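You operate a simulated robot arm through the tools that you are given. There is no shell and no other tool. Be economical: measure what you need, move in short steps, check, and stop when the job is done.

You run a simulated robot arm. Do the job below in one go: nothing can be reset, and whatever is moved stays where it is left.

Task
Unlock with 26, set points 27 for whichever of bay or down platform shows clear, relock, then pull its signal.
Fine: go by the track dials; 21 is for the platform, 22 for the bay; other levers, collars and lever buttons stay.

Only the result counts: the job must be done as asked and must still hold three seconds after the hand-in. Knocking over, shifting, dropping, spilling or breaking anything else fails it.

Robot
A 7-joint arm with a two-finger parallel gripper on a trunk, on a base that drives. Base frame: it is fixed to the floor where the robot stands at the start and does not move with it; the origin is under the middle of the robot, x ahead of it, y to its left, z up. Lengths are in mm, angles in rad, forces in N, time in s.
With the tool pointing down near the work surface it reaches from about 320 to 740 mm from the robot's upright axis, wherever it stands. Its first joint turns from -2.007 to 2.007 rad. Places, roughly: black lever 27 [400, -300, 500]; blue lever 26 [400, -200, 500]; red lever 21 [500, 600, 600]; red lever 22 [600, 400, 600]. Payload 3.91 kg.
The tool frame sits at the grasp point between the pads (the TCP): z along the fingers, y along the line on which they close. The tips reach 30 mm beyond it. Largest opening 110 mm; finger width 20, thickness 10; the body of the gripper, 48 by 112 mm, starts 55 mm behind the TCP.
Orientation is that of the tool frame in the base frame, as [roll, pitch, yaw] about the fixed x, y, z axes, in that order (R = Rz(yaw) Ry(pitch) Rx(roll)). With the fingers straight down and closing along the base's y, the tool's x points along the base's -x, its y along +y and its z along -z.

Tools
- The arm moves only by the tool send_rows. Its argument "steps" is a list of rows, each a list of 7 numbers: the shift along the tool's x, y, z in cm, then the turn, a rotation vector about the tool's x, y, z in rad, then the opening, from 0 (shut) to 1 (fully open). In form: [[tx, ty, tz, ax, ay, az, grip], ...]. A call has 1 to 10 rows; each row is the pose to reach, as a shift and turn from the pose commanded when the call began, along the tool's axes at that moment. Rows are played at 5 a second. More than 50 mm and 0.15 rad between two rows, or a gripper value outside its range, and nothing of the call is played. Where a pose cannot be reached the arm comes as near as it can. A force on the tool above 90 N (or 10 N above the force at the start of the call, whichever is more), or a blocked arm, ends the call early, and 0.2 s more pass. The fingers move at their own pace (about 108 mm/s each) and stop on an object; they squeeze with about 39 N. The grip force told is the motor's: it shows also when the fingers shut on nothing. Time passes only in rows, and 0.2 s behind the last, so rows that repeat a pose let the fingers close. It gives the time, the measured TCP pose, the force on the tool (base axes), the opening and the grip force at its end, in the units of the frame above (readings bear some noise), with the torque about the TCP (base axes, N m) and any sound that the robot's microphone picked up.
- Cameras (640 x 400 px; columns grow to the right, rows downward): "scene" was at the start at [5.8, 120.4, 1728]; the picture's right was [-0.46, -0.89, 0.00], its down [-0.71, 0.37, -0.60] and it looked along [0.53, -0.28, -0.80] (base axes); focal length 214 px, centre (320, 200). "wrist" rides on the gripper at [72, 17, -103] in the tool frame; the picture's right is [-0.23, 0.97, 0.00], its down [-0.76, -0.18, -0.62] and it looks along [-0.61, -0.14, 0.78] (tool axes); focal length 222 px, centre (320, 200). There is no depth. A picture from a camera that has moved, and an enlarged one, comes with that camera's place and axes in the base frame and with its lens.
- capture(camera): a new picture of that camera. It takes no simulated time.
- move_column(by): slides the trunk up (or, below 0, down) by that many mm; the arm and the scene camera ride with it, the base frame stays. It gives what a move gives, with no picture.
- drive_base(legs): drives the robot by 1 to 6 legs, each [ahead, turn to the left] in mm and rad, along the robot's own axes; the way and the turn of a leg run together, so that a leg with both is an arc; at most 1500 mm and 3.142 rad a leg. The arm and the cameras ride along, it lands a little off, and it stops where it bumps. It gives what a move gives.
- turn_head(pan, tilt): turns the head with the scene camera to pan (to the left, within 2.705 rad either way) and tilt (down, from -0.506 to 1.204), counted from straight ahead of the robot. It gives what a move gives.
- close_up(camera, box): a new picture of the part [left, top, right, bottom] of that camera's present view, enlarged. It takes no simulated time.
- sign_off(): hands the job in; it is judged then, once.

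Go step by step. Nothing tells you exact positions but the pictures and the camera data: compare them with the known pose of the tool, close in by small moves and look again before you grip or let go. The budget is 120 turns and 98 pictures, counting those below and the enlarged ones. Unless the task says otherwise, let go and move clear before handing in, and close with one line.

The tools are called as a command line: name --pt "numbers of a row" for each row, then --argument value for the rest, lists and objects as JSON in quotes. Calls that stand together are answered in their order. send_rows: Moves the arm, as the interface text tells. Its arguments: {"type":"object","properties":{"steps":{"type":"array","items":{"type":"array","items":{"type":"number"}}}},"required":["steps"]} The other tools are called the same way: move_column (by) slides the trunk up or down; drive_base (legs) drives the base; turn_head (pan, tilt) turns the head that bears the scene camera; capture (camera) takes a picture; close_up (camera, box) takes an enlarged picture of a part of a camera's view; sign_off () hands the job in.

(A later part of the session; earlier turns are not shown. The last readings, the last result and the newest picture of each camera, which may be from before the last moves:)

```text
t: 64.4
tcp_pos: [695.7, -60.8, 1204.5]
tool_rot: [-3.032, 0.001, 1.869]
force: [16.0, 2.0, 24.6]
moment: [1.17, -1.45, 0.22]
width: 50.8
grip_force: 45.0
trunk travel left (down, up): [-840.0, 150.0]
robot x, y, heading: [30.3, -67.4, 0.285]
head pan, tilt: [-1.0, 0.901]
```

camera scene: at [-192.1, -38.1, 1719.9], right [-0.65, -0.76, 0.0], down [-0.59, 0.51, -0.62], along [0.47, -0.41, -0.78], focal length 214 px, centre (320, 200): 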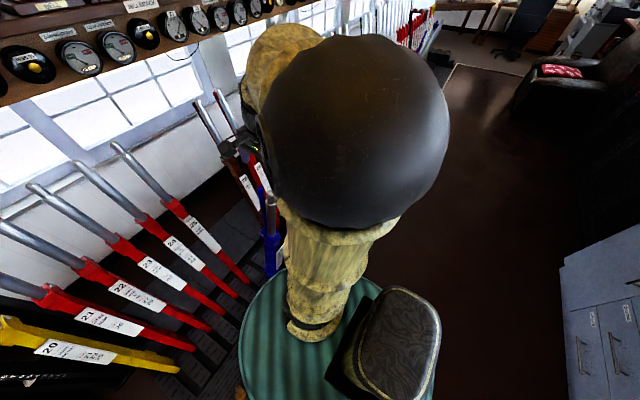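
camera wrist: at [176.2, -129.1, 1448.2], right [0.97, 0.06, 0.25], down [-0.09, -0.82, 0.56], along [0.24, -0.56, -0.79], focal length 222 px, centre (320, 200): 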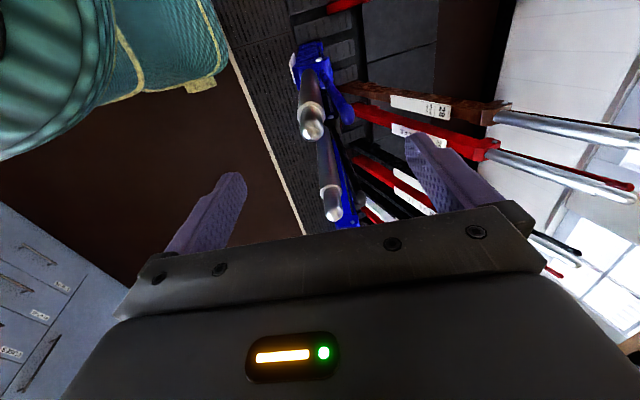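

TCP is now at s≈683 and the end is expected near 788. One more drive, then I finish with the arm.

drive_base --legs '[[75, 0]]'

send_rows --pt "0 0.3 0.3 0.02 0 0 0" --pt "0 0.8 0.5 0.04 0 0 0"

close_up --camera "wrist" --box '[160, 0, 640, 300]'

```text
t: 65.5
tcp_pos: [765.6, -38.2, 1195.6]
tool_rot: [-3.015, -0.003, 1.867]
force: [-1.1, 8.3, -20.7]
moment: [-0.59, 1.05, 0.18]
width: 50.4
grip_force: 44.9
trunk travel left (down, up): [-840.0, 150.0]
robot x, y, heading: [102.2, -46.2, 0.283]
head pan, tilt: [-1.0, 0.901]
```

```text
t: 66.1
tcp_pos: [773.4, -36.9, 1195.7]
tool_rot: [-2.983, -0.004, 1.867]
force: [3.1, 5.2, 15.0]
moment: [1.27, -0.88, -0.09]
width: 50.7
grip_force: 44.9
trunk travel left (down, up): [-840.0, 150.0]
robot x, y, heading: [102.3, -46.6, 0.288]
head pan, tilt: [-1.0, 0.901]
```

```text
1.33 times, centred on (400, 150) of wrist
camera zoom: at [783.4, 42.5, 1295.2], right [0.99, 0.07, -0.15], down [0.15, -0.75, 0.64], along [-0.07, -0.65, -0.75], focal length 296 px, centre (213, 267)
```

zoom: 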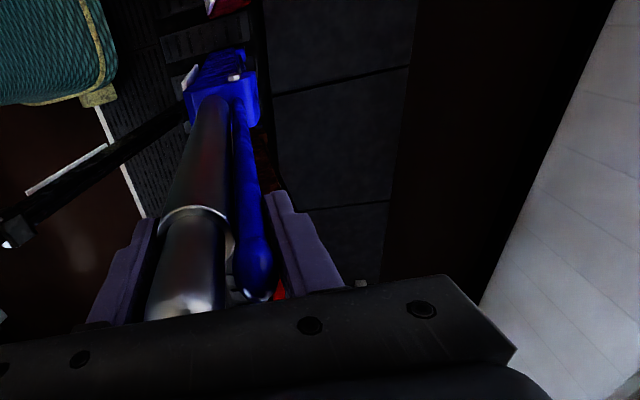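

TCP is at s≈750. I'll push the rest with small arm steps until it hits the stop.

send_rows --pt "0 1 0.15 0.01 0 0 0" --pt "0 2 0.3 0.018 0 0 0" --pt "0 3 0.5 0.025 0 0 0" --pt "0 4 0.7 0.033 0 0 0"

```text
t: 67.1
tcp_pos: [804.8, -26.7, 1187.2]
tool_rot: [-2.956, 0.0, 1.868]
force: [8.0, 2.4, 49.6]
moment: [0.63, 0.03, 0.35]
width: 50.8
grip_force: 45.4
trunk travel left (down, up): [-840.0, 150.0]
robot x, y, heading: [103.0, -44.2, 0.287]
head pan, tilt: [-1.0, 0.901]
```

Moving but pressing down a bit, so I'll ease up while continuing.

send_rows --pt "0 0.7 -0.5 0.005 0 0 0" --pt "0 1.4 -0.4 0.01 0 0 0" --pt "0 2.1 -0.3 0.016 0 0 0" --pt "0 2.8 -0.2 0.022 0 0 0"

```text
t: 68.1
tcp_pos: [807.6, -27.9, 1186.8]
tool_rot: [-2.947, 0.002, 1.865]
force: [24.8, -19.7, 66.7]
moment: [-0.2, 1.1, 0.33]
width: 51.2
grip_force: 44.9
out of reach, approached as far as the arm can: row 1, 2, 3, 4
trunk travel left (down, up): [-840.0, 150.0]
robot x, y, heading: [97.5, -45.0, 0.289]
head pan, tilt: [-1.0, 0.901]
```

The arm is at its limit with a centimetre or so left, so I'll drive forward slightly.

drive_base --legs '[[20, 0]]'

close_up --camera "wrist" --box '[160, 0, 640, 300]'

```text
t: 68.9
tcp_pos: [830.1, -18.5, 1183.3]
tool_rot: [-2.943, 0.001, 1.869]
force: [30.2, -20.9, 54.2]
moment: [-0.29, -0.91, -0.17]
width: 50.8
grip_force: 45.0
trunk travel left (down, up): [-840.0, 150.0]
robot x, y, heading: [119.4, -43.3, 0.285]
head pan, tilt: [-1.0, 0.901]
```

```text
1.33 times, centred on (400, 150) of wrist
camera zoom: at [843.7, 61.4, 1281.6], right [0.98, 0.06, -0.19], down [0.17, -0.74, 0.65], along [-0.1, -0.67, -0.74], focal length 296 px, centre (213, 267)
```

zoom: 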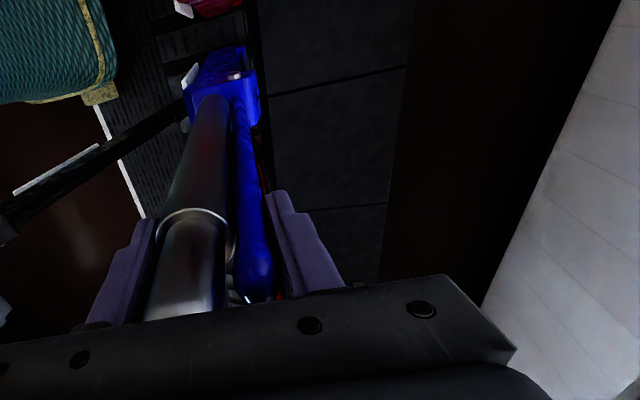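

TCP moved the full 22 mm, so it is not at the stop yet. I'll drive a bit more.

drive_base --legs '[[15, 0]]'

```text
t: 69.7
tcp_pos: [848.2, -13.1, 1180.3]
tool_rot: [-2.944, 0.004, 1.866]
force: [13.8, -7.2, -6.9]
moment: [-0.4, -2.15, 0.1]
width: 50.5
grip_force: 45.1
trunk travel left (down, up): [-840.0, 150.0]
robot x, y, heading: [134.2, -32.9, 0.286]
head pan, tilt: [-1.0, 0.901]
```

I'll check how 26 lines up with the neighbouring normal levers.

capture --camera "wrist"

turn_head --pan 0.2 --tilt 0.8

capture --camera "scene"

```text
57 pictures are left
camera wrist: at [862.4, 67.7, 1278.5], right [0.98, 0.06, -0.19], down [0.17, -0.74, 0.65], along [-0.1, -0.67, -0.74], focal length 222 px, centre (320, 200)
```

wrist: 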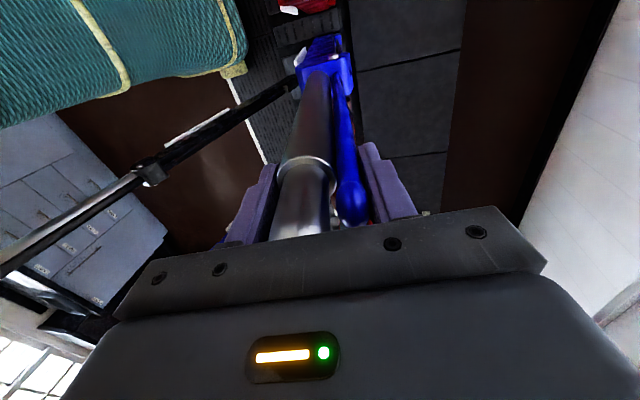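

```text
t: 71.1
tcp_pos: [848.2, -12.6, 1180.0]
tool_rot: [-2.945, 0.004, 1.868]
force: [9.7, -4.9, -10.7]
moment: [-0.01, -1.69, 0.28]
width: 50.6
grip_force: 44.9
trunk travel left (down, up): [-840.0, 150.0]
robot x, y, heading: [132.9, -36.8, 0.287]
head pan, tilt: [0.201, 0.799]
```

```text
56 pictures are left
camera scene: at [108.8, 131.4, 1727.9], right [0.47, -0.88, 0.0], down [-0.64, -0.33, -0.7], along [0.61, 0.33, -0.72], focal length 214 px, centre (320, 200)
```

scene: 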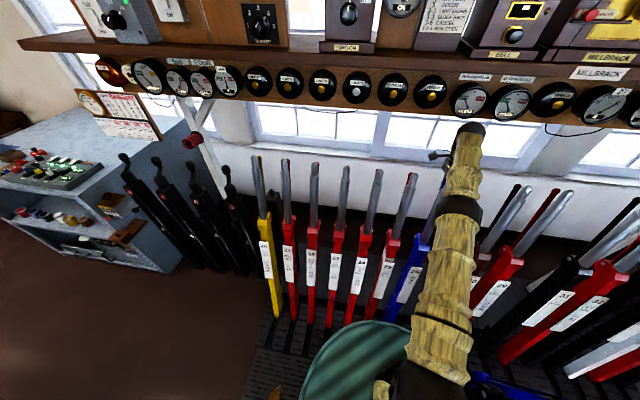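

26 is now nearly in line with 25. I'll zoom in to compare.

close_up --camera "scene" --box '[340, 140, 500, 330]'

```text
2.11 times, centred on (420, 235) of scene
camera zoom: at [108.8, 131.4, 1727.9], right [0.47, -0.88, 0.0], down [-0.64, -0.33, -0.7], along [0.61, 0.33, -0.72], focal length 452 px, centre (110, 126)
```

zoom: 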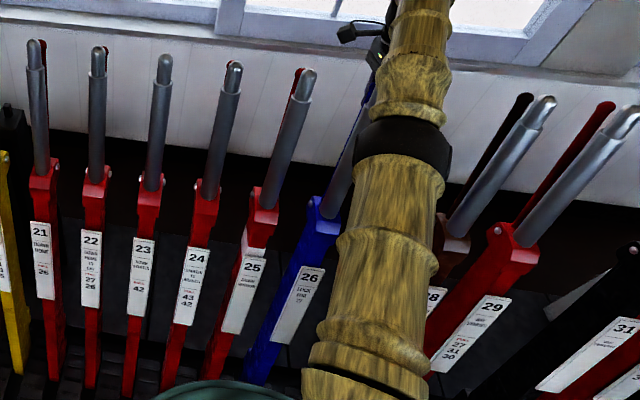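

26's block lines up evenly with 21–25. I'll open the grip and check that the catch springs back out.

send_rows --pt "0 0 0 0 0 0 0.5" --pt "0 0 0 0 0 0 1" --pt "0 0 0 0 0 0 1"

capture --camera "wrist"

```text
t: 71.9
tcp_pos: [845.6, -12.9, 1181.5]
tool_rot: [-2.948, 0.007, 1.867]
force: [1.3, -0.3, -0.7]
moment: [0.02, -0.01, -0.06]
width: 110.0
grip_force: 0.0
trunk travel left (down, up): [-840.0, 150.0]
robot x, y, heading: [133.5, -35.6, 0.288]
head pan, tilt: [0.201, 0.799]
```

```text
54 pictures are left
camera wrist: at [859.9, 68.7, 1280.4], right [0.98, 0.06, -0.19], down [0.17, -0.74, 0.65], along [-0.1, -0.67, -0.74], focal length 222 px, centre (320, 200)
```

wrist: 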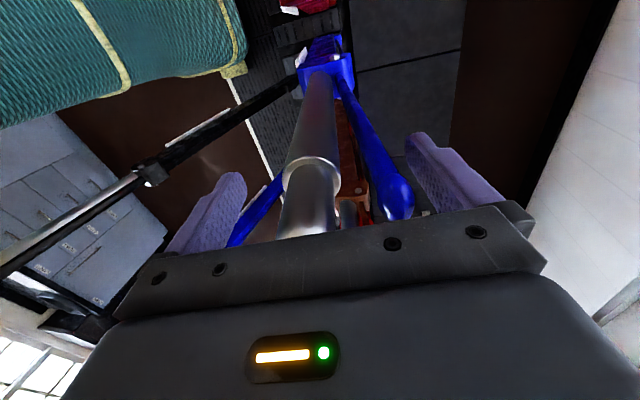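

The catch sprang out, so 26 is home and the points are unlocked. Now I'll lift clear, pull the arm in, and move the base to work on 27.

send_rows --pt "0 0 -4 0 0 0 1" --pt "0 0 -8 0 0 0 1" --pt "0 0 -12 0 0 0 1" --pt "0 -4 -14 -0.05 0 0 1" --pt "0 -9 -14.5 -0.1 0 0 1" --pt "0 -14 -14.5 -0.15 0 0 1" --pt "0 -19 -14.5 -0.19 0 0 1" --pt "0 -23 -14.5 -0.19 0 0 1"

drive_base --legs '[[-150, 0], [0, 1.02], [-266, 0], [0, -1.02]]'

capture --camera "wrist"

capture --camera "scene"

```text
refused: row 5 steps farther than a row can; nothing moved
```

```text
t: 73.9
tcp_pos: [706.3, -50.7, 1199.9]
tool_rot: [-2.978, 0.024, 1.872]
force: [0.4, 0.6, 1.9]
moment: [-0.02, 0.0, 0.02]
width: 110.3
grip_force: 0.1
trunk travel left (down, up): [-840.0, 150.0]
robot x, y, heading: [-5.2, -78.9, 0.294]
head pan, tilt: [0.201, 0.799]
stopped in leg 2: the force on the tool passed its limit at 96 N (the readings are from after the stop); the commanded pose is now the measured one
```

```text
53 pictures are left
camera wrist: at [716.2, 31.9, 1297.0], right [0.99, 0.07, -0.15], down [0.15, -0.73, 0.66], along [-0.07, -0.68, -0.73], focal length 222 px, centre (320, 200)
```

wrist: 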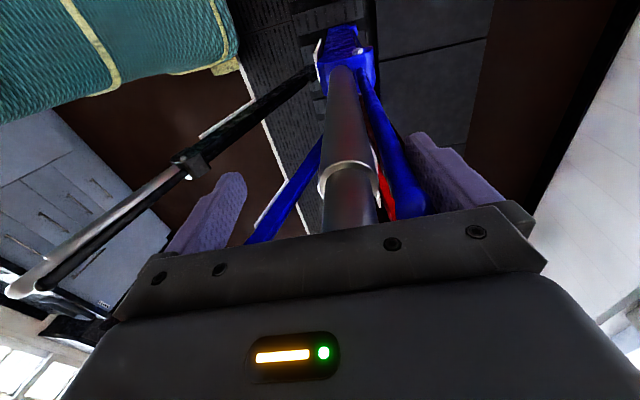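

```text
52 pictures are left
camera scene: at [-38.2, 91.2, 1727.0], right [0.47, -0.88, 0.0], down [-0.63, -0.34, -0.7], along [0.61, 0.33, -0.72], focal length 214 px, centre (320, 200)
```

scene: 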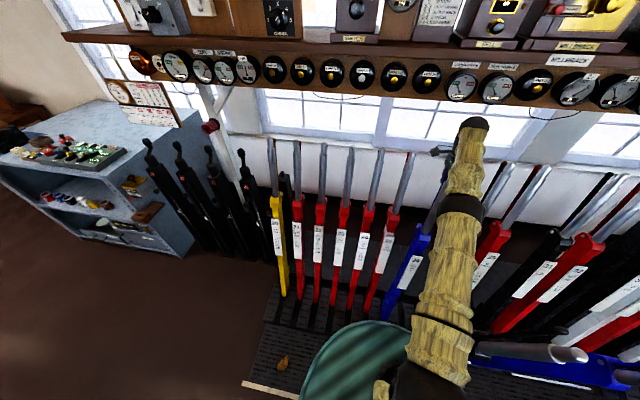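

My mistake: I queued the drive behind a lift that was refused. The open far finger dragged 26's catch, released it, and pulled the lever partway back. Nothing looks harmed, so I'll regrip here and push 26 home again.

send_rows --pt "0 0 0 0 0 0 0.4" --pt "0 0 0 0 0 0 0" --pt "0 0 0 0 0 0 0" --pt "0 0 0 0 0 0 0"

close_up --camera "wrist" --box '[160, 0, 640, 300]'

```text
t: 74.9
tcp_pos: [707.5, -51.1, 1197.3]
tool_rot: [-2.972, 0.025, 1.873]
force: [-0.3, 3.8, -9.5]
moment: [0.29, -0.63, 0.15]
width: 52.2
grip_force: 45.5
trunk travel left (down, up): [-840.0, 150.0]
robot x, y, heading: [-7.3, -77.2, 0.292]
head pan, tilt: [0.201, 0.799]
```

```text
1.33 times, centred on (400, 150) of wrist
camera zoom: at [717.4, 32.0, 1295.7], right [0.99, 0.07, -0.16], down [0.15, -0.73, 0.66], along [-0.07, -0.68, -0.73], focal length 296 px, centre (213, 267)
```

zoom: 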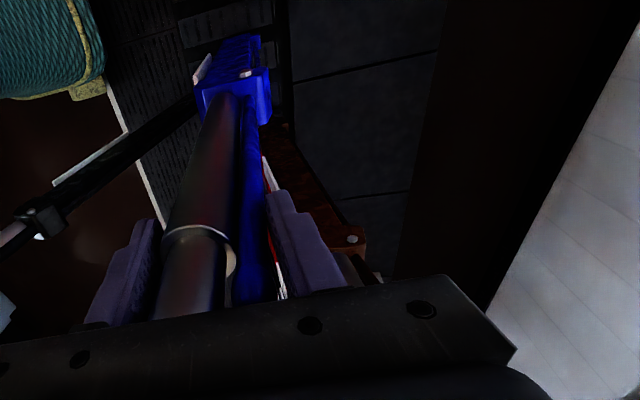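

I'm slightly low on the handle, so I'll raise 8 mm, regrip and drive forward.

send_rows --pt "0 0 0 0 0 0 0.65" --pt "0 0 0 0 0 0 0.65" --pt "0 0 -0.8 -0.02 0 0 0.65" --pt "0 0 -0.8 -0.02 0 0 0" --pt "0 0 -0.8 -0.02 0 0 0" --pt "0 0 -0.8 -0.02 0 0 0"

drive_base --legs '[[70, 0]]'

```text
t: 76.3
tcp_pos: [708.8, -51.2, 1207.3]
tool_rot: [-2.999, 0.024, 1.873]
force: [-0.1, -1.2, -0.9]
moment: [-0.06, -0.7, -0.03]
width: 51.1
grip_force: 44.9
trunk travel left (down, up): [-840.0, 150.0]
robot x, y, heading: [-8.5, -78.7, 0.289]
head pan, tilt: [0.201, 0.799]
```

```text
t: 77.4
tcp_pos: [781.4, -27.4, 1200.7]
tool_rot: [-2.992, 0.022, 1.873]
force: [8.2, 5.7, -36.0]
moment: [0.18, 0.4, 0.02]
width: 50.2
grip_force: 44.7
trunk travel left (down, up): [-840.0, 150.0]
robot x, y, heading: [58.3, -58.7, 0.29]
head pan, tilt: [0.201, 0.799]
```

send_rows --pt "0 0 0.4 0.02 0 0 0" --pt "0 0 0.9 0.05 0 0 0"

drive_base --legs '[[60, 0]]'

```text
t: 78.0
tcp_pos: [769.5, -32.1, 1203.5]
tool_rot: [-2.957, 0.031, 1.875]
force: [19.5, 0.4, 36.8]
moment: [0.12, -1.22, 0.01]
width: 50.9
grip_force: 45.3
out of reach, approached as far as the arm can: row 2
trunk travel left (down, up): [-840.0, 150.0]
robot x, y, heading: [58.3, -57.5, 0.289]
head pan, tilt: [0.201, 0.799]
```

```text
t: 79.0
tcp_pos: [830.6, -12.7, 1189.7]
tool_rot: [-2.941, 0.019, 1.873]
force: [4.4, 15.9, -14.1]
moment: [0.66, -1.3, 0.37]
width: 50.4
grip_force: 44.9
trunk travel left (down, up): [-840.0, 150.0]
robot x, y, heading: [120.2, -38.7, 0.288]
head pan, tilt: [0.201, 0.799]
```

drive_base --legs '[[15, 0]]'

drive_base --legs '[[12, 0]]'

```text
t: 79.8
tcp_pos: [845.3, -7.6, 1189.1]
tool_rot: [-2.939, 0.017, 1.872]
force: [5.2, 11.0, -26.2]
moment: [0.69, -0.95, 0.27]
width: 50.0
grip_force: 45.1
trunk travel left (down, up): [-840.0, 150.0]
robot x, y, heading: [135.4, -36.1, 0.287]
head pan, tilt: [0.201, 0.799]
```

```text
t: 80.5
tcp_pos: [851.1, -6.7, 1190.7]
tool_rot: [-2.938, 0.013, 1.873]
force: [-30.1, -2.1, -27.5]
moment: [0.34, -0.26, -0.2]
width: 50.4
grip_force: 45.2
trunk travel left (down, up): [-840.0, 150.0]
robot x, y, heading: [145.4, -33.7, 0.286]
head pan, tilt: [0.201, 0.799]
```

The lever has hit its stop, with -30 N and little advance. I'll release, then lift straight up along the handle with row sizes checked.

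send_rows --pt "0 0 0 0 0 0 0.5" --pt "0 0 0 0 0 0 1" --pt "0 0 0 0 0 0 1"

send_rows --pt "0 0 -4 0 0 0 1" --pt "0 0 -8 0 0 0 1" --pt "0 0 -12 0 0 0 1"

capture --camera "wrist"

```text
t: 81.3
tcp_pos: [852.3, -6.3, 1188.9]
tool_rot: [-2.936, 0.014, 1.874]
force: [-0.6, -0.7, 0.0]
moment: [0.02, -0.01, -0.02]
width: 109.8
grip_force: 0.1
trunk travel left (down, up): [-840.0, 150.0]
robot x, y, heading: [144.8, -35.5, 0.291]
head pan, tilt: [0.201, 0.799]
```

```text
t: 82.1
tcp_pos: [824.9, -6.8, 1282.0]
tool_rot: [-2.939, 0.013, 1.875]
force: [-0.3, -0.5, -0.5]
moment: [0.02, -0.04, 0.0]
width: 109.9
grip_force: 0.2
out of reach, approached as far as the arm can: row 1, 2, 3
trunk travel left (down, up): [-840.0, 150.0]
robot x, y, heading: [142.7, -32.0, 0.283]
head pan, tilt: [0.201, 0.799]
```

```text
50 pictures are left
camera wrist: at [838.6, 74.7, 1379.9], right [0.98, 0.07, -0.19], down [0.18, -0.73, 0.66], along [-0.1, -0.68, -0.73], focal length 222 px, centre (320, 200)
```

wrist: 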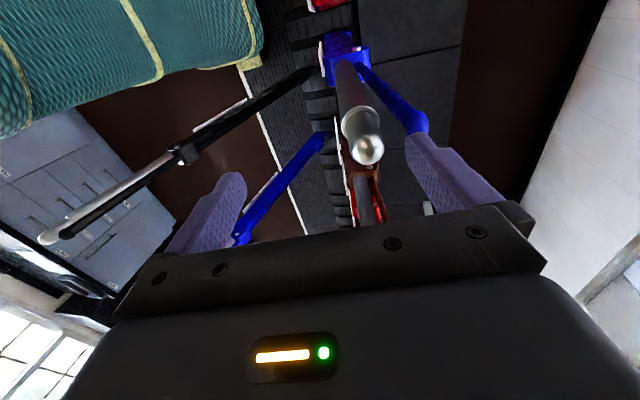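

The tip is free of the fingers. I'll raise the column for full clearance, then retract the arm.

move_column --by 100

send_rows --pt "0 -4.5 0 -0.05 0 0 1" --pt "0 -9 0 -0.1 0 0 1" --pt "0 -13.5 0 -0.15 0 0 1" --pt "0 -18 0 -0.2 0 0 1" --pt "0 -22 0 -0.2 0 0 1" --pt "0 -26 0 -0.2 0 0 1"

```text
t: 83.5
tcp_pos: [827.2, -8.7, 1381.1]
tool_rot: [-2.937, 0.014, 1.873]
force: [0.7, 0.3, -0.1]
moment: [0.0, 0.04, 0.0]
width: 110.0
grip_force: 0.1
trunk travel left (down, up): [-940.0, 50.0]
robot x, y, heading: [143.1, -34.6, 0.287]
head pan, tilt: [0.201, 0.799]
```

```text
t: 84.9
tcp_pos: [579.6, -81.6, 1436.6]
tool_rot: [-3.138, 0.015, 1.875]
force: [-0.6, -0.8, -0.1]
moment: [-0.03, -0.03, 0.02]
width: 109.9
grip_force: 0.1
trunk travel left (down, up): [-940.0, 50.0]
robot x, y, heading: [145.5, -30.7, 0.285]
head pan, tilt: [0.201, 0.799]
```

drive_base --legs '[[-160, 0], [0, 1.02], [-266, 0], [0, -1.02]]'

turn_head --pan 0.5 --tilt 0.7

capture --camera "scene"

capture --camera "wrist"

```text
t: 95.5
tcp_pos: [362.2, -378.4, 1436.0]
tool_rot: [-3.137, 0.013, 1.878]
force: [0.2, -0.3, 0.0]
moment: [0.03, -0.01, -0.01]
width: 110.1
grip_force: 0.0
trunk travel left (down, up): [-940.0, 50.0]
robot x, y, heading: [-78.5, -330.6, 0.293]
head pan, tilt: [0.201, 0.799]
```

```text
t: 96.3
tcp_pos: [360.8, -377.0, 1435.4]
tool_rot: [-3.137, 0.014, 1.878]
force: [-0.2, 0.2, 0.6]
moment: [-0.02, 0.01, 0.03]
width: 109.8
grip_force: 0.1
trunk travel left (down, up): [-940.0, 50.0]
robot x, y, heading: [-79.9, -330.3, 0.295]
head pan, tilt: [0.499, 0.7]
```

```text
49 pictures are left
camera scene: at [-119.4, -139.3, 1836.1], right [0.71, -0.7, 0.0], down [-0.45, -0.46, -0.76], along [0.54, 0.54, -0.64], focal length 214 px, centre (320, 200)
```

scene: 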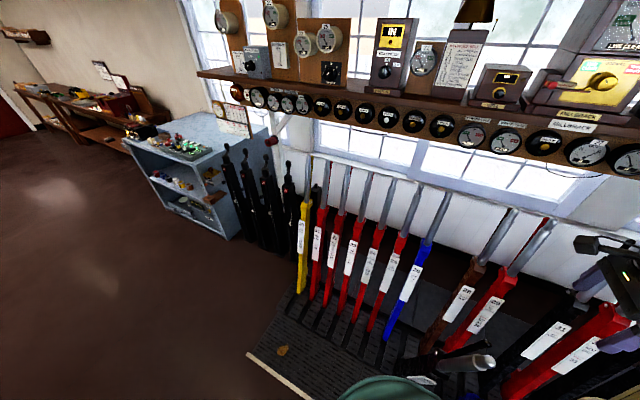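

```text
48 pictures are left
camera wrist: at [355.1, -300.6, 1538.0], right [1.0, 0.08, 0.0], down [0.06, -0.77, 0.63], along [0.05, -0.63, -0.77], focal length 222 px, centre (320, 200)
```

wrist: 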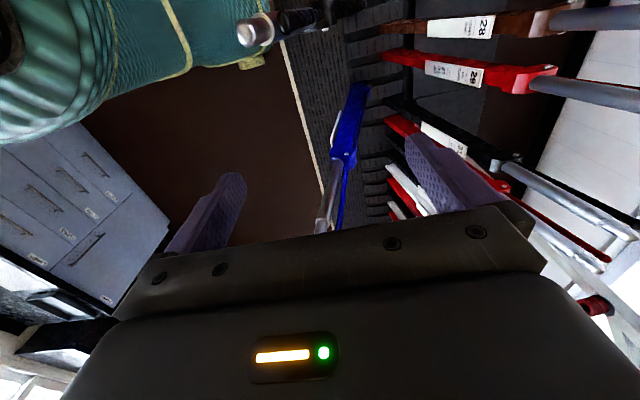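

26 is in line with its neighbours, and 27's tip is where expected. I'll lower the trunk and place the tool above 27.

move_column --by -100

send_rows --pt "2 -2.1 0.3 -0.05 0.004 0 1" --pt "4 -4.3 0.6 -0.1 0.007 0 1" --pt "6 -6.5 0.9 -0.15 0.01 0 1" --pt "8 -8.65 1.3 -0.194 0.014 0 1"

capture --camera "wrist"

```text
t: 97.6
tcp_pos: [361.6, -377.5, 1335.5]
tool_rot: [-3.136, 0.015, 1.878]
force: [-0.4, -0.3, -0.9]
moment: [0.01, 0.04, 0.0]
width: 110.0
grip_force: 0.0
trunk travel left (down, up): [-840.0, 150.0]
robot x, y, heading: [-78.7, -326.1, 0.294]
head pan, tilt: [0.499, 0.7]
```

```text
t: 98.6
tcp_pos: [253.4, -326.1, 1322.6]
tool_rot: [2.951, 0.0, 1.88]
force: [-0.5, -0.3, 0.7]
moment: [0.0, -0.02, -0.01]
width: 110.2
grip_force: 0.0
trunk travel left (down, up): [-840.0, 150.0]
robot x, y, heading: [-78.6, -328.9, 0.293]
head pan, tilt: [0.499, 0.7]
```

```text
47 pictures are left
camera wrist: at [228.3, -257.6, 1427.6], right [0.98, 0.07, 0.18], down [-0.05, -0.81, 0.58], along [0.19, -0.58, -0.79], focal length 222 px, centre (320, 200)
```

wrist: 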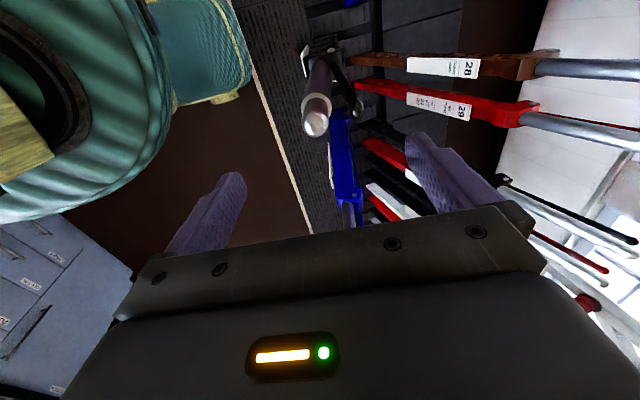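

27's tip is within a few mm of centred. I'll descend most of the way and check.

send_rows --pt "0 0.4 3 0 0 0 1" --pt "0 0.4 6 0 0 0 1" --pt "0 0.4 9 0 0 0 1"

close_up --camera "wrist" --box '[160, 40, 480, 240]'

```text
t: 99.4
tcp_pos: [274.4, -323.3, 1233.2]
tool_rot: [2.955, -0.001, 1.881]
force: [0.5, 0.6, -0.1]
moment: [-0.02, -0.03, 0.02]
width: 110.0
grip_force: 0.0
trunk travel left (down, up): [-840.0, 150.0]
robot x, y, heading: [-81.0, -330.9, 0.294]
head pan, tilt: [0.499, 0.7]
```

```text
2.00 times, centred on (320, 140) of wrist
camera zoom: at [250.0, -254.9, 1338.2], right [0.98, 0.07, 0.18], down [-0.05, -0.81, 0.58], along [0.19, -0.58, -0.79], focal length 444 px, centre (320, 320)
```

zoom: 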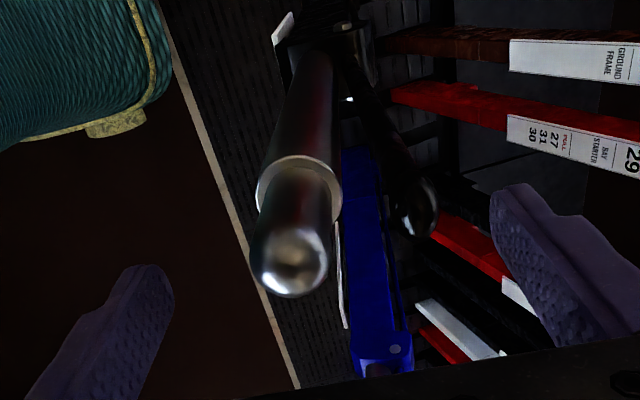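

send_rows --pt "0 -0.2 3 0 0 0 1" --pt "0 -0.2 5.9 0 0 0 1" --pt "0 -0.2 5.9 0 0 0 0.4" --pt "0 -0.2 5.9 0 0 0 0" --pt "0 -0.2 5.9 0 0 0 0" --pt "0 -0.2 5.9 0 0 0 0"

close_up --camera "wrist" --box '[160, 60, 480, 260]'

```text
t: 100.8
tcp_pos: [282.6, -318.7, 1176.8]
tool_rot: [2.954, 0.001, 1.881]
force: [7.6, 2.1, 2.6]
moment: [-0.11, -0.67, 0.13]
width: 49.8
grip_force: 44.9
trunk travel left (down, up): [-840.0, 150.0]
robot x, y, heading: [-77.7, -330.3, 0.293]
head pan, tilt: [0.499, 0.7]
```

```text
2.00 times, centred on (320, 160) of wrist
camera zoom: at [258.4, -250.0, 1282.2], right [0.98, 0.07, 0.18], down [-0.05, -0.81, 0.58], along [0.19, -0.58, -0.79], focal length 444 px, centre (320, 280)
```

zoom: 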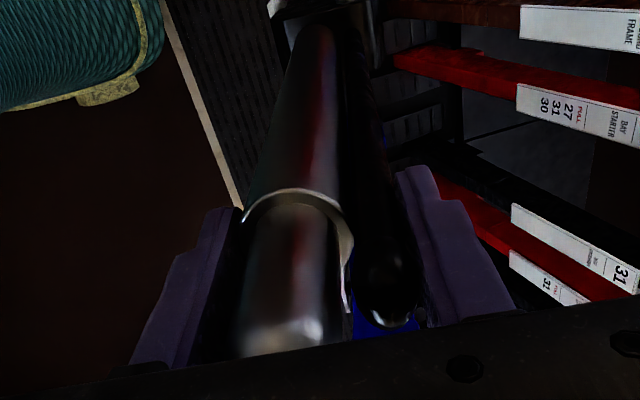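

27 is gripped with its catch squeezed. I'll push along the arc.

send_rows --pt "0 4.49 -0.16 0.033 0 0 0" --pt "0 8.98 -0.15 0.066 0 0 0" --pt "0 13.46 0.01 0.099 0 0 0" --pt "0 17.94 0.32 0.132 0 0 0" --pt "0 22.4 0.79 0.165 0 0 0" --pt "0 26.85 1.43 0.198 0 0 0" --pt "0 31.28 2.21 0.23 0 0 0"

```text
t: 102.4
tcp_pos: [583.0, -222.9, 1213.9]
tool_rot: [-3.102, 0.0, 1.879]
force: [10.5, -12.7, -2.2]
moment: [-0.29, -0.27, -0.05]
width: 50.9
grip_force: 44.8
trunk travel left (down, up): [-840.0, 150.0]
robot x, y, heading: [-73.8, -330.9, 0.293]
head pan, tilt: [0.499, 0.7]
```

It's going well with low forces. Now drive steps with small arm corrections between.

drive_base --legs '[[80, 0]]'

send_rows --pt "0 0 0.2 0.03 0 0 0" --pt "0 0 0.4 0.06 0 0 0"

drive_base --legs '[[80, 0]]'

send_rows --pt "0 0 0.4 0.03 0 0 0" --pt "0 0 0.9 0.06 0 0 0"

```text
t: 103.5
tcp_pos: [659.1, -200.2, 1213.9]
tool_rot: [-3.104, -0.002, 1.879]
force: [10.4, -2.7, 1.0]
moment: [0.55, 1.17, -0.17]
width: 50.1
grip_force: 45.2
trunk travel left (down, up): [-840.0, 150.0]
robot x, y, heading: [-2.5, -308.4, 0.29]
head pan, tilt: [0.499, 0.7]
```

```text
t: 104.1
tcp_pos: [659.2, -200.6, 1213.4]
tool_rot: [-3.051, 0.0, 1.878]
force: [12.0, 1.7, 19.7]
moment: [0.57, -1.58, -0.04]
width: 51.0
grip_force: 44.9
trunk travel left (down, up): [-840.0, 150.0]
robot x, y, heading: [-0.9, -306.9, 0.29]
head pan, tilt: [0.499, 0.7]
```

```text
t: 105.3
tcp_pos: [736.4, -177.2, 1207.1]
tool_rot: [-3.04, -0.001, 1.879]
force: [3.6, -2.5, -14.6]
moment: [-0.19, -0.92, -0.18]
width: 50.0
grip_force: 44.8
trunk travel left (down, up): [-840.0, 150.0]
robot x, y, heading: [77.1, -286.1, 0.293]
head pan, tilt: [0.499, 0.7]
```

```text
t: 105.9
tcp_pos: [734.1, -176.6, 1208.2]
tool_rot: [-2.995, 0.002, 1.88]
force: [16.4, 2.3, 38.5]
moment: [0.36, -1.26, -0.12]
width: 51.2
grip_force: 45.2
trunk travel left (down, up): [-840.0, 150.0]
robot x, y, heading: [78.2, -283.5, 0.292]
head pan, tilt: [0.499, 0.7]
```

drive_base --legs '[[80, 0]]'

send_rows --pt "0 0 0.4 0.02 0 0 0" --pt "0 0 0.8 0.035 0 0 0"

drive_base --legs '[[50, 0]]'

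```text
t: 107.0
tcp_pos: [811.1, -152.9, 1196.8]
tool_rot: [-2.978, -0.003, 1.88]
force: [5.4, -0.5, -13.4]
moment: [-0.28, -1.67, -0.13]
width: 50.7
grip_force: 44.9
trunk travel left (down, up): [-840.0, 150.0]
robot x, y, heading: [150.0, -258.7, 0.294]
head pan, tilt: [0.499, 0.7]
```

```text
t: 107.6
tcp_pos: [811.7, -153.1, 1196.1]
tool_rot: [-2.956, -0.001, 1.881]
force: [20.6, 3.5, 36.2]
moment: [0.54, -1.35, -0.13]
width: 51.1
grip_force: 44.8
trunk travel left (down, up): [-840.0, 150.0]
robot x, y, heading: [153.9, -261.4, 0.294]
head pan, tilt: [0.499, 0.7]
```

```text
t: 108.6
tcp_pos: [859.2, -138.9, 1187.6]
tool_rot: [-2.94, -0.005, 1.883]
force: [8.6, 3.9, -5.5]
moment: [0.03, -1.73, -0.09]
width: 51.1
grip_force: 44.9
trunk travel left (down, up): [-840.0, 150.0]
robot x, y, heading: [203.1, -246.2, 0.294]
head pan, tilt: [0.499, 0.7]
```

About 30 mm remain, and the arm still has reach for it.

send_rows --pt "0 0.8 0.05 0.005 0 0 0" --pt "0 1.6 0.1 0.01 0 0 0" --pt "0 2.4 0.15 0.016 0 0 0" --pt "0 3.2 0.2 0.02 0 0 0" --pt "0 3.8 0.2 0.022 0 0 0"

```text
t: 109.8
tcp_pos: [888.2, -128.2, 1182.8]
tool_rot: [-2.921, -0.003, 1.882]
force: [-11.9, -3.2, 10.4]
moment: [0.37, -0.63, 0.08]
width: 51.2
grip_force: 44.9
trunk travel left (down, up): [-840.0, 150.0]
robot x, y, heading: [201.5, -244.9, 0.296]
head pan, tilt: [0.499, 0.7]
```

send_rows --pt "0 0.5 0.0 0 0 0 0" --pt "0 1.0 0.0 0 0 0 0" --pt "0 1.0 0 0 0 0 0"

```text
t: 110.6
tcp_pos: [888.1, -129.3, 1181.5]
tool_rot: [-2.917, -0.004, 1.88]
force: [-47.2, -14.0, 11.4]
moment: [-0.72, -0.58, 0.14]
width: 51.4
grip_force: 44.6
out of reach, approached as far as the arm can: row 2, 3
trunk travel left (down, up): [-840.0, 150.0]
robot x, y, heading: [203.5, -245.2, 0.291]
head pan, tilt: [0.499, 0.7]
```

27 is firmly against its stop. I'll ease off, release, and lift straight along the handle.

send_rows --pt "0 -0.8 0 0 0 0 0" --pt "0 -0.8 0 0 0 0 0.5" --pt "0 -0.8 0 0 0 0 1" --pt "0 -0.8 0 0 0 0 1"

send_rows --pt "0 0 -3 0 0 0 1" --pt "0 0 -6 0 0 0 1" --pt "0 0 -9 0 0 0 1"

capture --camera "wrist"

```text
t: 111.6
tcp_pos: [890.6, -127.7, 1177.3]
tool_rot: [-2.921, -0.004, 1.88]
force: [0.4, -1.0, 0.0]
moment: [0.01, 0.0, 0.02]
width: 109.8
grip_force: 0.1
trunk travel left (down, up): [-840.0, 150.0]
robot x, y, heading: [197.9, -246.3, 0.292]
head pan, tilt: [0.499, 0.7]
```

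```text
t: 112.4
tcp_pos: [880.3, -128.8, 1254.8]
tool_rot: [-2.922, -0.004, 1.881]
force: [-0.5, -0.4, 0.3]
moment: [0.01, -0.04, -0.01]
width: 110.2
grip_force: 0.0
out of reach, approached as far as the arm can: row 1, 2, 3
trunk travel left (down, up): [-840.0, 150.0]
robot x, y, heading: [201.2, -248.8, 0.294]
head pan, tilt: [0.499, 0.7]
```

```text
44 pictures are left
camera wrist: at [894.7, -47.5, 1351.7], right [0.97, 0.07, -0.21], down [0.2, -0.74, 0.64], along [-0.11, -0.67, -0.73], focal length 222 px, centre (320, 200)
```

wrist: 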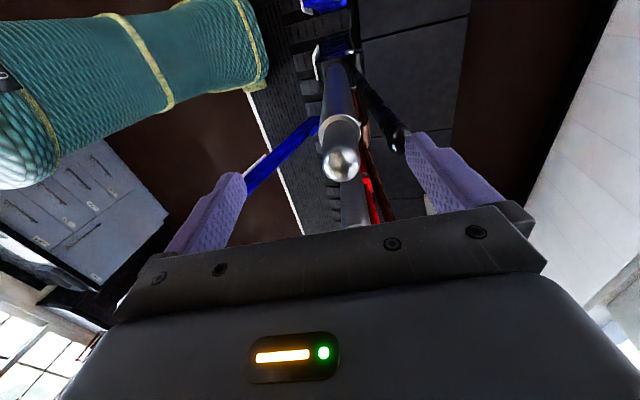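

27 is free and its catch is out. I'll raise the column and check the 27 indicator and levers.

move_column --by 100

turn_head --pan 0.2 --tilt 0.5

capture --camera "scene"

```text
t: 113.7
tcp_pos: [881.1, -128.8, 1352.9]
tool_rot: [-2.92, -0.005, 1.883]
force: [-0.3, -0.6, 0.1]
moment: [0.0, 0.02, 0.0]
width: 109.9
grip_force: 0.0
trunk travel left (down, up): [-940.0, 50.0]
robot x, y, heading: [202.7, -244.3, 0.294]
head pan, tilt: [0.499, 0.7]
```

```text
t: 114.5
tcp_pos: [882.2, -128.2, 1353.1]
tool_rot: [-2.919, -0.004, 1.881]
force: [1.2, 0.3, 0.0]
moment: [0.01, 0.01, 0.01]
width: 110.1
grip_force: 0.1
trunk travel left (down, up): [-940.0, 50.0]
robot x, y, heading: [206.7, -247.3, 0.292]
head pan, tilt: [0.201, 0.499]
```

```text
43 pictures are left
camera scene: at [179.9, -72.6, 1853.7], right [0.47, -0.88, 0.0], down [-0.42, -0.23, -0.88], along [0.77, 0.42, -0.48], focal length 214 px, centre (320, 200)
```

scene: 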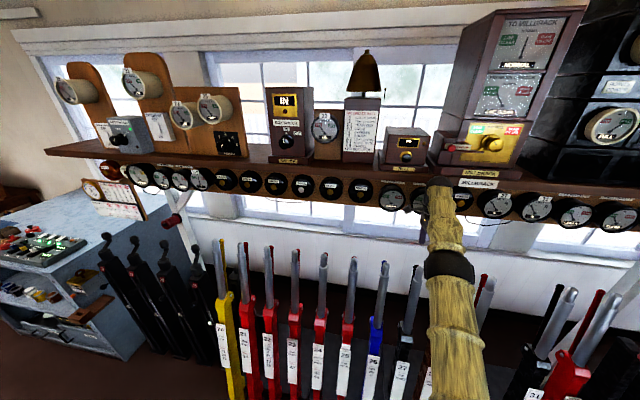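

close_up --camera "scene" --box '[460, 170, 588, 250]'

close_up --camera "scene" --box '[220, 170, 460, 320]'

```text
5.00 times, centred on (524, 210) of scene
camera zoom: at [179.9, -72.6, 1853.7], right [0.47, -0.88, 0.0], down [-0.42, -0.23, -0.88], along [0.77, 0.42, -0.48], focal length 1072 px, centre (-700, 150)
```

zoom: 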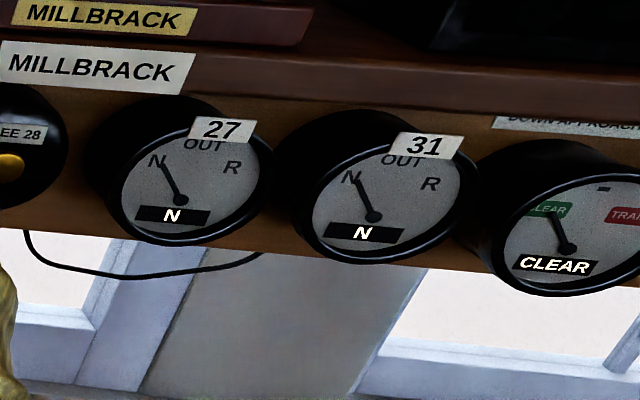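

```text
2.67 times, centred on (340, 245) of scene
camera zoom: at [179.9, -72.6, 1853.7], right [0.47, -0.88, 0.0], down [-0.42, -0.23, -0.88], along [0.77, 0.42, -0.48], focal length 572 px, centre (267, 80)
```

zoom: 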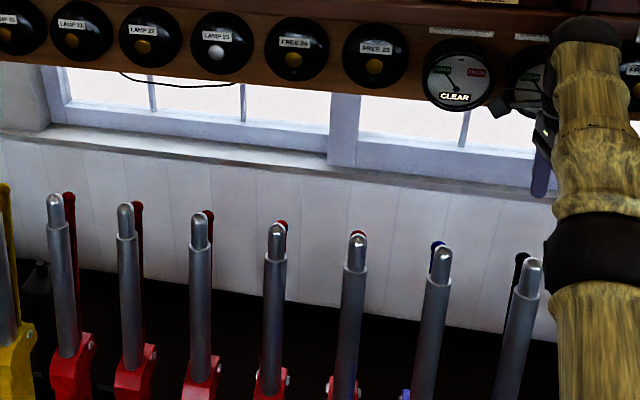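

The 27 indicator reads N. Now I'll move over to 26 to relock it.

send_rows --pt "3.2 0.2 0 0 0 0 1" --pt "6.4 0.4 0 0 0 0 1" --pt "9.6 0.6 0 0 0 0 1" --pt "12.5 0.9 0 0 0 0 1"

capture --camera "wrist"

```text
t: 115.5
tcp_pos: [850.9, -7.2, 1348.1]
tool_rot: [-2.92, -0.004, 1.88]
force: [0.9, 1.2, 0.1]
moment: [-0.04, 0.06, 0.0]
width: 110.1
grip_force: 0.1
trunk travel left (down, up): [-940.0, 50.0]
robot x, y, heading: [198.1, -246.5, 0.288]
head pan, tilt: [0.201, 0.499]
```

```text
40 pictures are left
camera wrist: at [866.6, 75.1, 1445.8], right [0.97, 0.07, -0.22], down [0.2, -0.74, 0.64], along [-0.11, -0.67, -0.73], focal length 222 px, centre (320, 200)
```

wrist: 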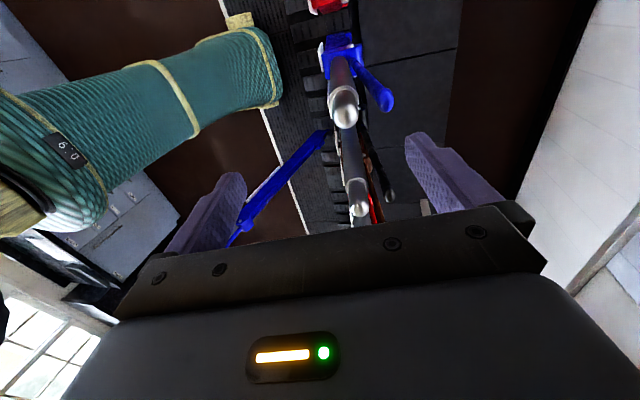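

26's tip is 26 mm ahead along y, which a vertical descent will correct to about -10. I'll nudge forward and lower the column most of the way, then check.

send_rows --pt "0 0.3 0 0 0 0 1"

move_column --by -100

capture --camera "wrist"

```text
t: 115.9
tcp_pos: [850.5, -7.4, 1348.0]
tool_rot: [-2.919, -0.003, 1.881]
force: [0.7, 0.9, -0.4]
moment: [-0.03, -0.01, 0.03]
width: 110.0
grip_force: 0.0
out of reach, approached as far as the arm can: row 1
trunk travel left (down, up): [-940.0, 50.0]
robot x, y, heading: [203.7, -244.2, 0.292]
head pan, tilt: [0.201, 0.499]
```

```text
t: 117.2
tcp_pos: [850.2, -8.3, 1249.2]
tool_rot: [-2.919, -0.002, 1.88]
force: [-0.5, -0.2, -0.9]
moment: [0.01, 0.01, 0.01]
width: 109.9
grip_force: 0.0
trunk travel left (down, up): [-840.0, 150.0]
robot x, y, heading: [197.8, -251.7, 0.293]
head pan, tilt: [0.201, 0.499]
```

```text
39 pictures are left
camera wrist: at [865.7, 74.0, 1346.7], right [0.97, 0.07, -0.21], down [0.2, -0.74, 0.64], along [-0.11, -0.67, -0.73], focal length 222 px, centre (320, 200)
```

wrist: 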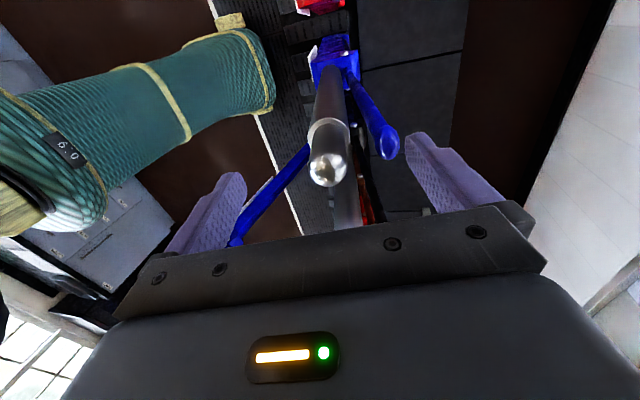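

Catch and handle are both inside the fingers. I'll lower 68 mm more and close.

move_column --by -68

close_up --camera "wrist" --box '[160, 60, 480, 260]'

```text
t: 118.3
tcp_pos: [849.8, -7.7, 1181.3]
tool_rot: [-2.92, -0.002, 1.881]
force: [0.0, 0.7, -0.1]
moment: [0.01, 0.04, -0.01]
width: 110.0
grip_force: 0.1
trunk travel left (down, up): [-772.0, 218.0]
robot x, y, heading: [201.5, -247.0, 0.294]
head pan, tilt: [0.201, 0.499]
```

```text
2.00 times, centred on (320, 160) of wrist
camera zoom: at [865.6, 73.9, 1278.7], right [0.97, 0.07, -0.21], down [0.2, -0.74, 0.64], along [-0.11, -0.67, -0.73], focal length 444 px, centre (320, 280)
```

zoom: 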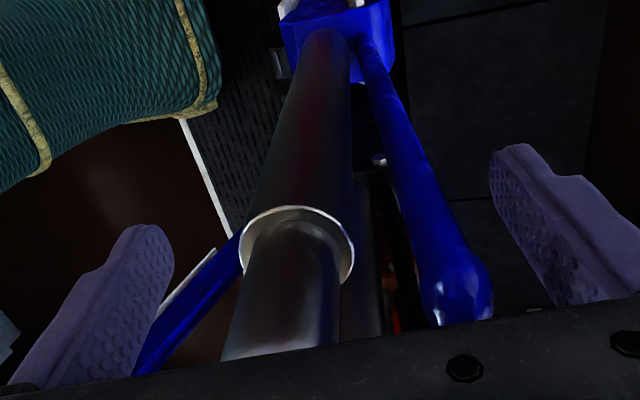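

send_rows --pt "0 0 0 0 0 0 0.4" --pt "0 0 0 0 0 0 0" --pt "0 0 0 0 0 0 0" --pt "0 0 0 0 0 0 0" --pt "0 -1.0 0 -0.01 0 0 0" --pt "0 -2.5 0 -0.02 0 0 0" --pt "0 -4.0 0.05 -0.03 0 0 0"

```text
t: 119.9
tcp_pos: [815.6, -19.5, 1187.8]
tool_rot: [-2.947, -0.003, 1.882]
force: [9.5, 2.5, -12.2]
moment: [0.28, -1.67, -0.45]
width: 50.8
grip_force: 45.0
trunk travel left (down, up): [-772.0, 218.0]
robot x, y, heading: [202.7, -246.5, 0.288]
head pan, tilt: [0.201, 0.499]
```

26 is moving. I'll pull it along the arc with the arm first.

send_rows --pt "0 -4.55 -0.03 -0.034 0 0 0" --pt "0 -9.09 0.11 -0.068 0 0 0" --pt "0 -13.64 0.41 -0.102 0 0 0" --pt "0 -18.17 0.87 -0.136 0 0 0" --pt "0 -22.67 1.49 -0.17 0 0 0" --pt "0 -27.16 2.25 -0.204 0 0 0"

```text
t: 121.3
tcp_pos: [549.9, -100.9, 1215.2]
tool_rot: [3.137, -0.002, 1.884]
force: [-14.0, 5.0, -19.2]
moment: [0.18, 1.0, 0.21]
width: 50.4
grip_force: 44.3
trunk travel left (down, up): [-772.0, 218.0]
robot x, y, heading: [202.4, -247.0, 0.292]
head pan, tilt: [0.201, 0.499]
```

Now back the base away in steps, correcting the tilt between them.

send_rows --pt "0 0 0.4 -0.03 0 0 0"

drive_base --legs '[[-80, 0]]'

send_rows --pt "0 0 0.2 -0.03 0 0 0" --pt "0 0 0.5 -0.06 0 0 0"

drive_base --legs '[[-80, 0]]'

send_rows --pt "0 0 0.5 -0.03 0 0 0" --pt "0 0 1.1 -0.06 0 0 0"

```text
t: 121.7
tcp_pos: [550.6, -101.3, 1215.5]
tool_rot: [3.092, 0.0, 1.884]
force: [-12.9, 6.8, 15.7]
moment: [-0.99, 2.41, 0.28]
width: 52.2
grip_force: 44.8
trunk travel left (down, up): [-772.0, 218.0]
robot x, y, heading: [196.9, -250.3, 0.293]
head pan, tilt: [0.201, 0.499]
```

```text
t: 122.8
tcp_pos: [475.7, -125.5, 1212.1]
tool_rot: [3.104, -0.003, 1.879]
force: [-8.6, 6.6, -8.0]
moment: [-0.15, 0.63, -0.31]
width: 50.0
grip_force: 45.1
trunk travel left (down, up): [-772.0, 218.0]
robot x, y, heading: [126.7, -270.3, 0.292]
head pan, tilt: [0.201, 0.499]
```

```text
t: 123.4
tcp_pos: [474.4, -125.3, 1211.2]
tool_rot: [3.035, -0.004, 1.878]
force: [-4.3, 6.8, 35.1]
moment: [-0.67, 1.85, 0.05]
width: 52.5
grip_force: 44.9
trunk travel left (down, up): [-772.0, 218.0]
robot x, y, heading: [122.7, -275.5, 0.29]
head pan, tilt: [0.201, 0.499]
```

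```text
t: 124.5
tcp_pos: [396.8, -151.6, 1205.1]
tool_rot: [3.052, -0.003, 1.879]
force: [-9.2, -3.9, -34.7]
moment: [-0.18, 0.42, -0.16]
width: 50.5
grip_force: 45.4
trunk travel left (down, up): [-772.0, 218.0]
robot x, y, heading: [47.1, -289.4, 0.292]
head pan, tilt: [0.201, 0.499]
```

```text
t: 125.2
tcp_pos: [395.1, -151.8, 1195.1]
tool_rot: [2.987, -0.002, 1.88]
force: [-5.7, -1.9, 36.3]
moment: [-0.74, 2.24, 0.01]
width: 52.1
grip_force: 44.8
trunk travel left (down, up): [-772.0, 218.0]
robot x, y, heading: [46.9, -292.1, 0.294]
head pan, tilt: [0.201, 0.499]
```

send_rows --pt "0 0 -0.5 0 0 0 0"

drive_base --legs '[[-80, 0]]'

send_rows --pt "0 0 0.3 -0.02 0 0 0" --pt "0 0 0.5 -0.04 0 0 0"

close_up --camera "wrist" --box '[160, 60, 480, 260]'

```text
t: 125.5
tcp_pos: [395.5, -151.3, 1196.4]
tool_rot: [3.001, 0.0, 1.88]
force: [-0.4, 0.8, -16.0]
moment: [-0.01, 2.06, -0.05]
width: 52.1
grip_force: 45.1
trunk travel left (down, up): [-772.0, 218.0]
robot x, y, heading: [44.2, -294.3, 0.296]
head pan, tilt: [0.201, 0.499]
```

```text
t: 126.7
tcp_pos: [321.0, -175.0, 1197.8]
tool_rot: [2.995, -0.001, 1.881]
force: [-5.6, -5.0, -21.9]
moment: [-0.87, 1.45, -0.07]
width: 50.3
grip_force: 45.1
trunk travel left (down, up): [-772.0, 218.0]
robot x, y, heading: [-28.4, -317.3, 0.295]
head pan, tilt: [0.201, 0.499]
```

```text
t: 127.3
tcp_pos: [320.6, -174.5, 1194.4]
tool_rot: [2.948, -0.003, 1.882]
force: [-7.3, -2.4, 36.9]
moment: [-0.63, 1.73, -0.03]
width: 52.2
grip_force: 45.1
trunk travel left (down, up): [-772.0, 218.0]
robot x, y, heading: [-27.9, -310.6, 0.29]
head pan, tilt: [0.201, 0.499]
```

```text
2.00 times, centred on (320, 160) of wrist
camera zoom: at [294.6, -105.4, 1301.1], right [0.98, 0.08, 0.19], down [-0.05, -0.82, 0.58], along [0.2, -0.57, -0.8], focal length 444 px, centre (320, 280)
```

zoom: 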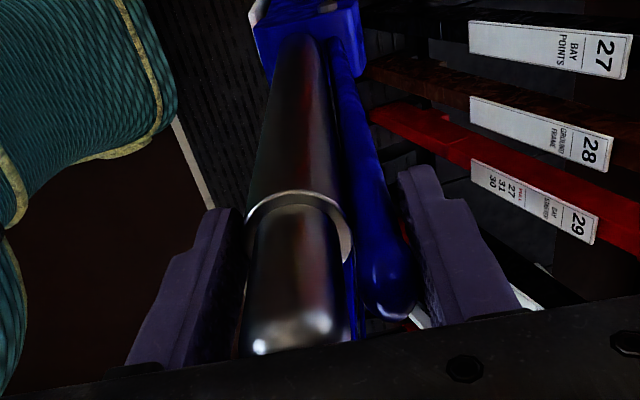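

About 80 mm remain. I'll keep going until it reaches the stop.

drive_base --legs '[[-70, 0]]'

send_rows --pt "0 0 0.3 -0.02 0 0 0" --pt "0 -0.6 0.3 -0.025 0 0 0" --pt "0 -1.2 0.3 -0.025 0 0 0" --pt "0 -1.8 0.3 -0.025 0 0 0"

```text
t: 128.3
tcp_pos: [254.1, -193.8, 1191.5]
tool_rot: [2.96, -0.001, 1.882]
force: [-9.5, -4.9, -30.7]
moment: [-0.75, 1.25, -0.05]
width: 50.3
grip_force: 45.0
trunk travel left (down, up): [-772.0, 218.0]
robot x, y, heading: [-95.1, -338.2, 0.293]
head pan, tilt: [0.201, 0.499]
```

```text
t: 129.3
tcp_pos: [242.0, -197.2, 1189.4]
tool_rot: [2.921, -0.002, 1.883]
force: [20.3, 8.3, 37.0]
moment: [-0.77, 0.56, 0.19]
width: 50.7
grip_force: 45.3
trunk travel left (down, up): [-772.0, 218.0]
robot x, y, heading: [-93.1, -331.8, 0.293]
head pan, tilt: [0.201, 0.499]
```

send_rows --pt "0 -0.6 -0.3 0 0 0 0" --pt "0 -1.0 -0.3 0 0 0 0" --pt "0 -1.0 -0.3 0 0 0 0"

```text
t: 130.1
tcp_pos: [242.1, -196.5, 1188.1]
tool_rot: [2.916, -0.002, 1.88]
force: [58.4, 13.4, 21.9]
moment: [-1.22, 0.26, 0.01]
width: 50.7
grip_force: 44.9
trunk travel left (down, up): [-772.0, 218.0]
robot x, y, heading: [-97.8, -332.8, 0.297]
head pan, tilt: [0.201, 0.499]
```

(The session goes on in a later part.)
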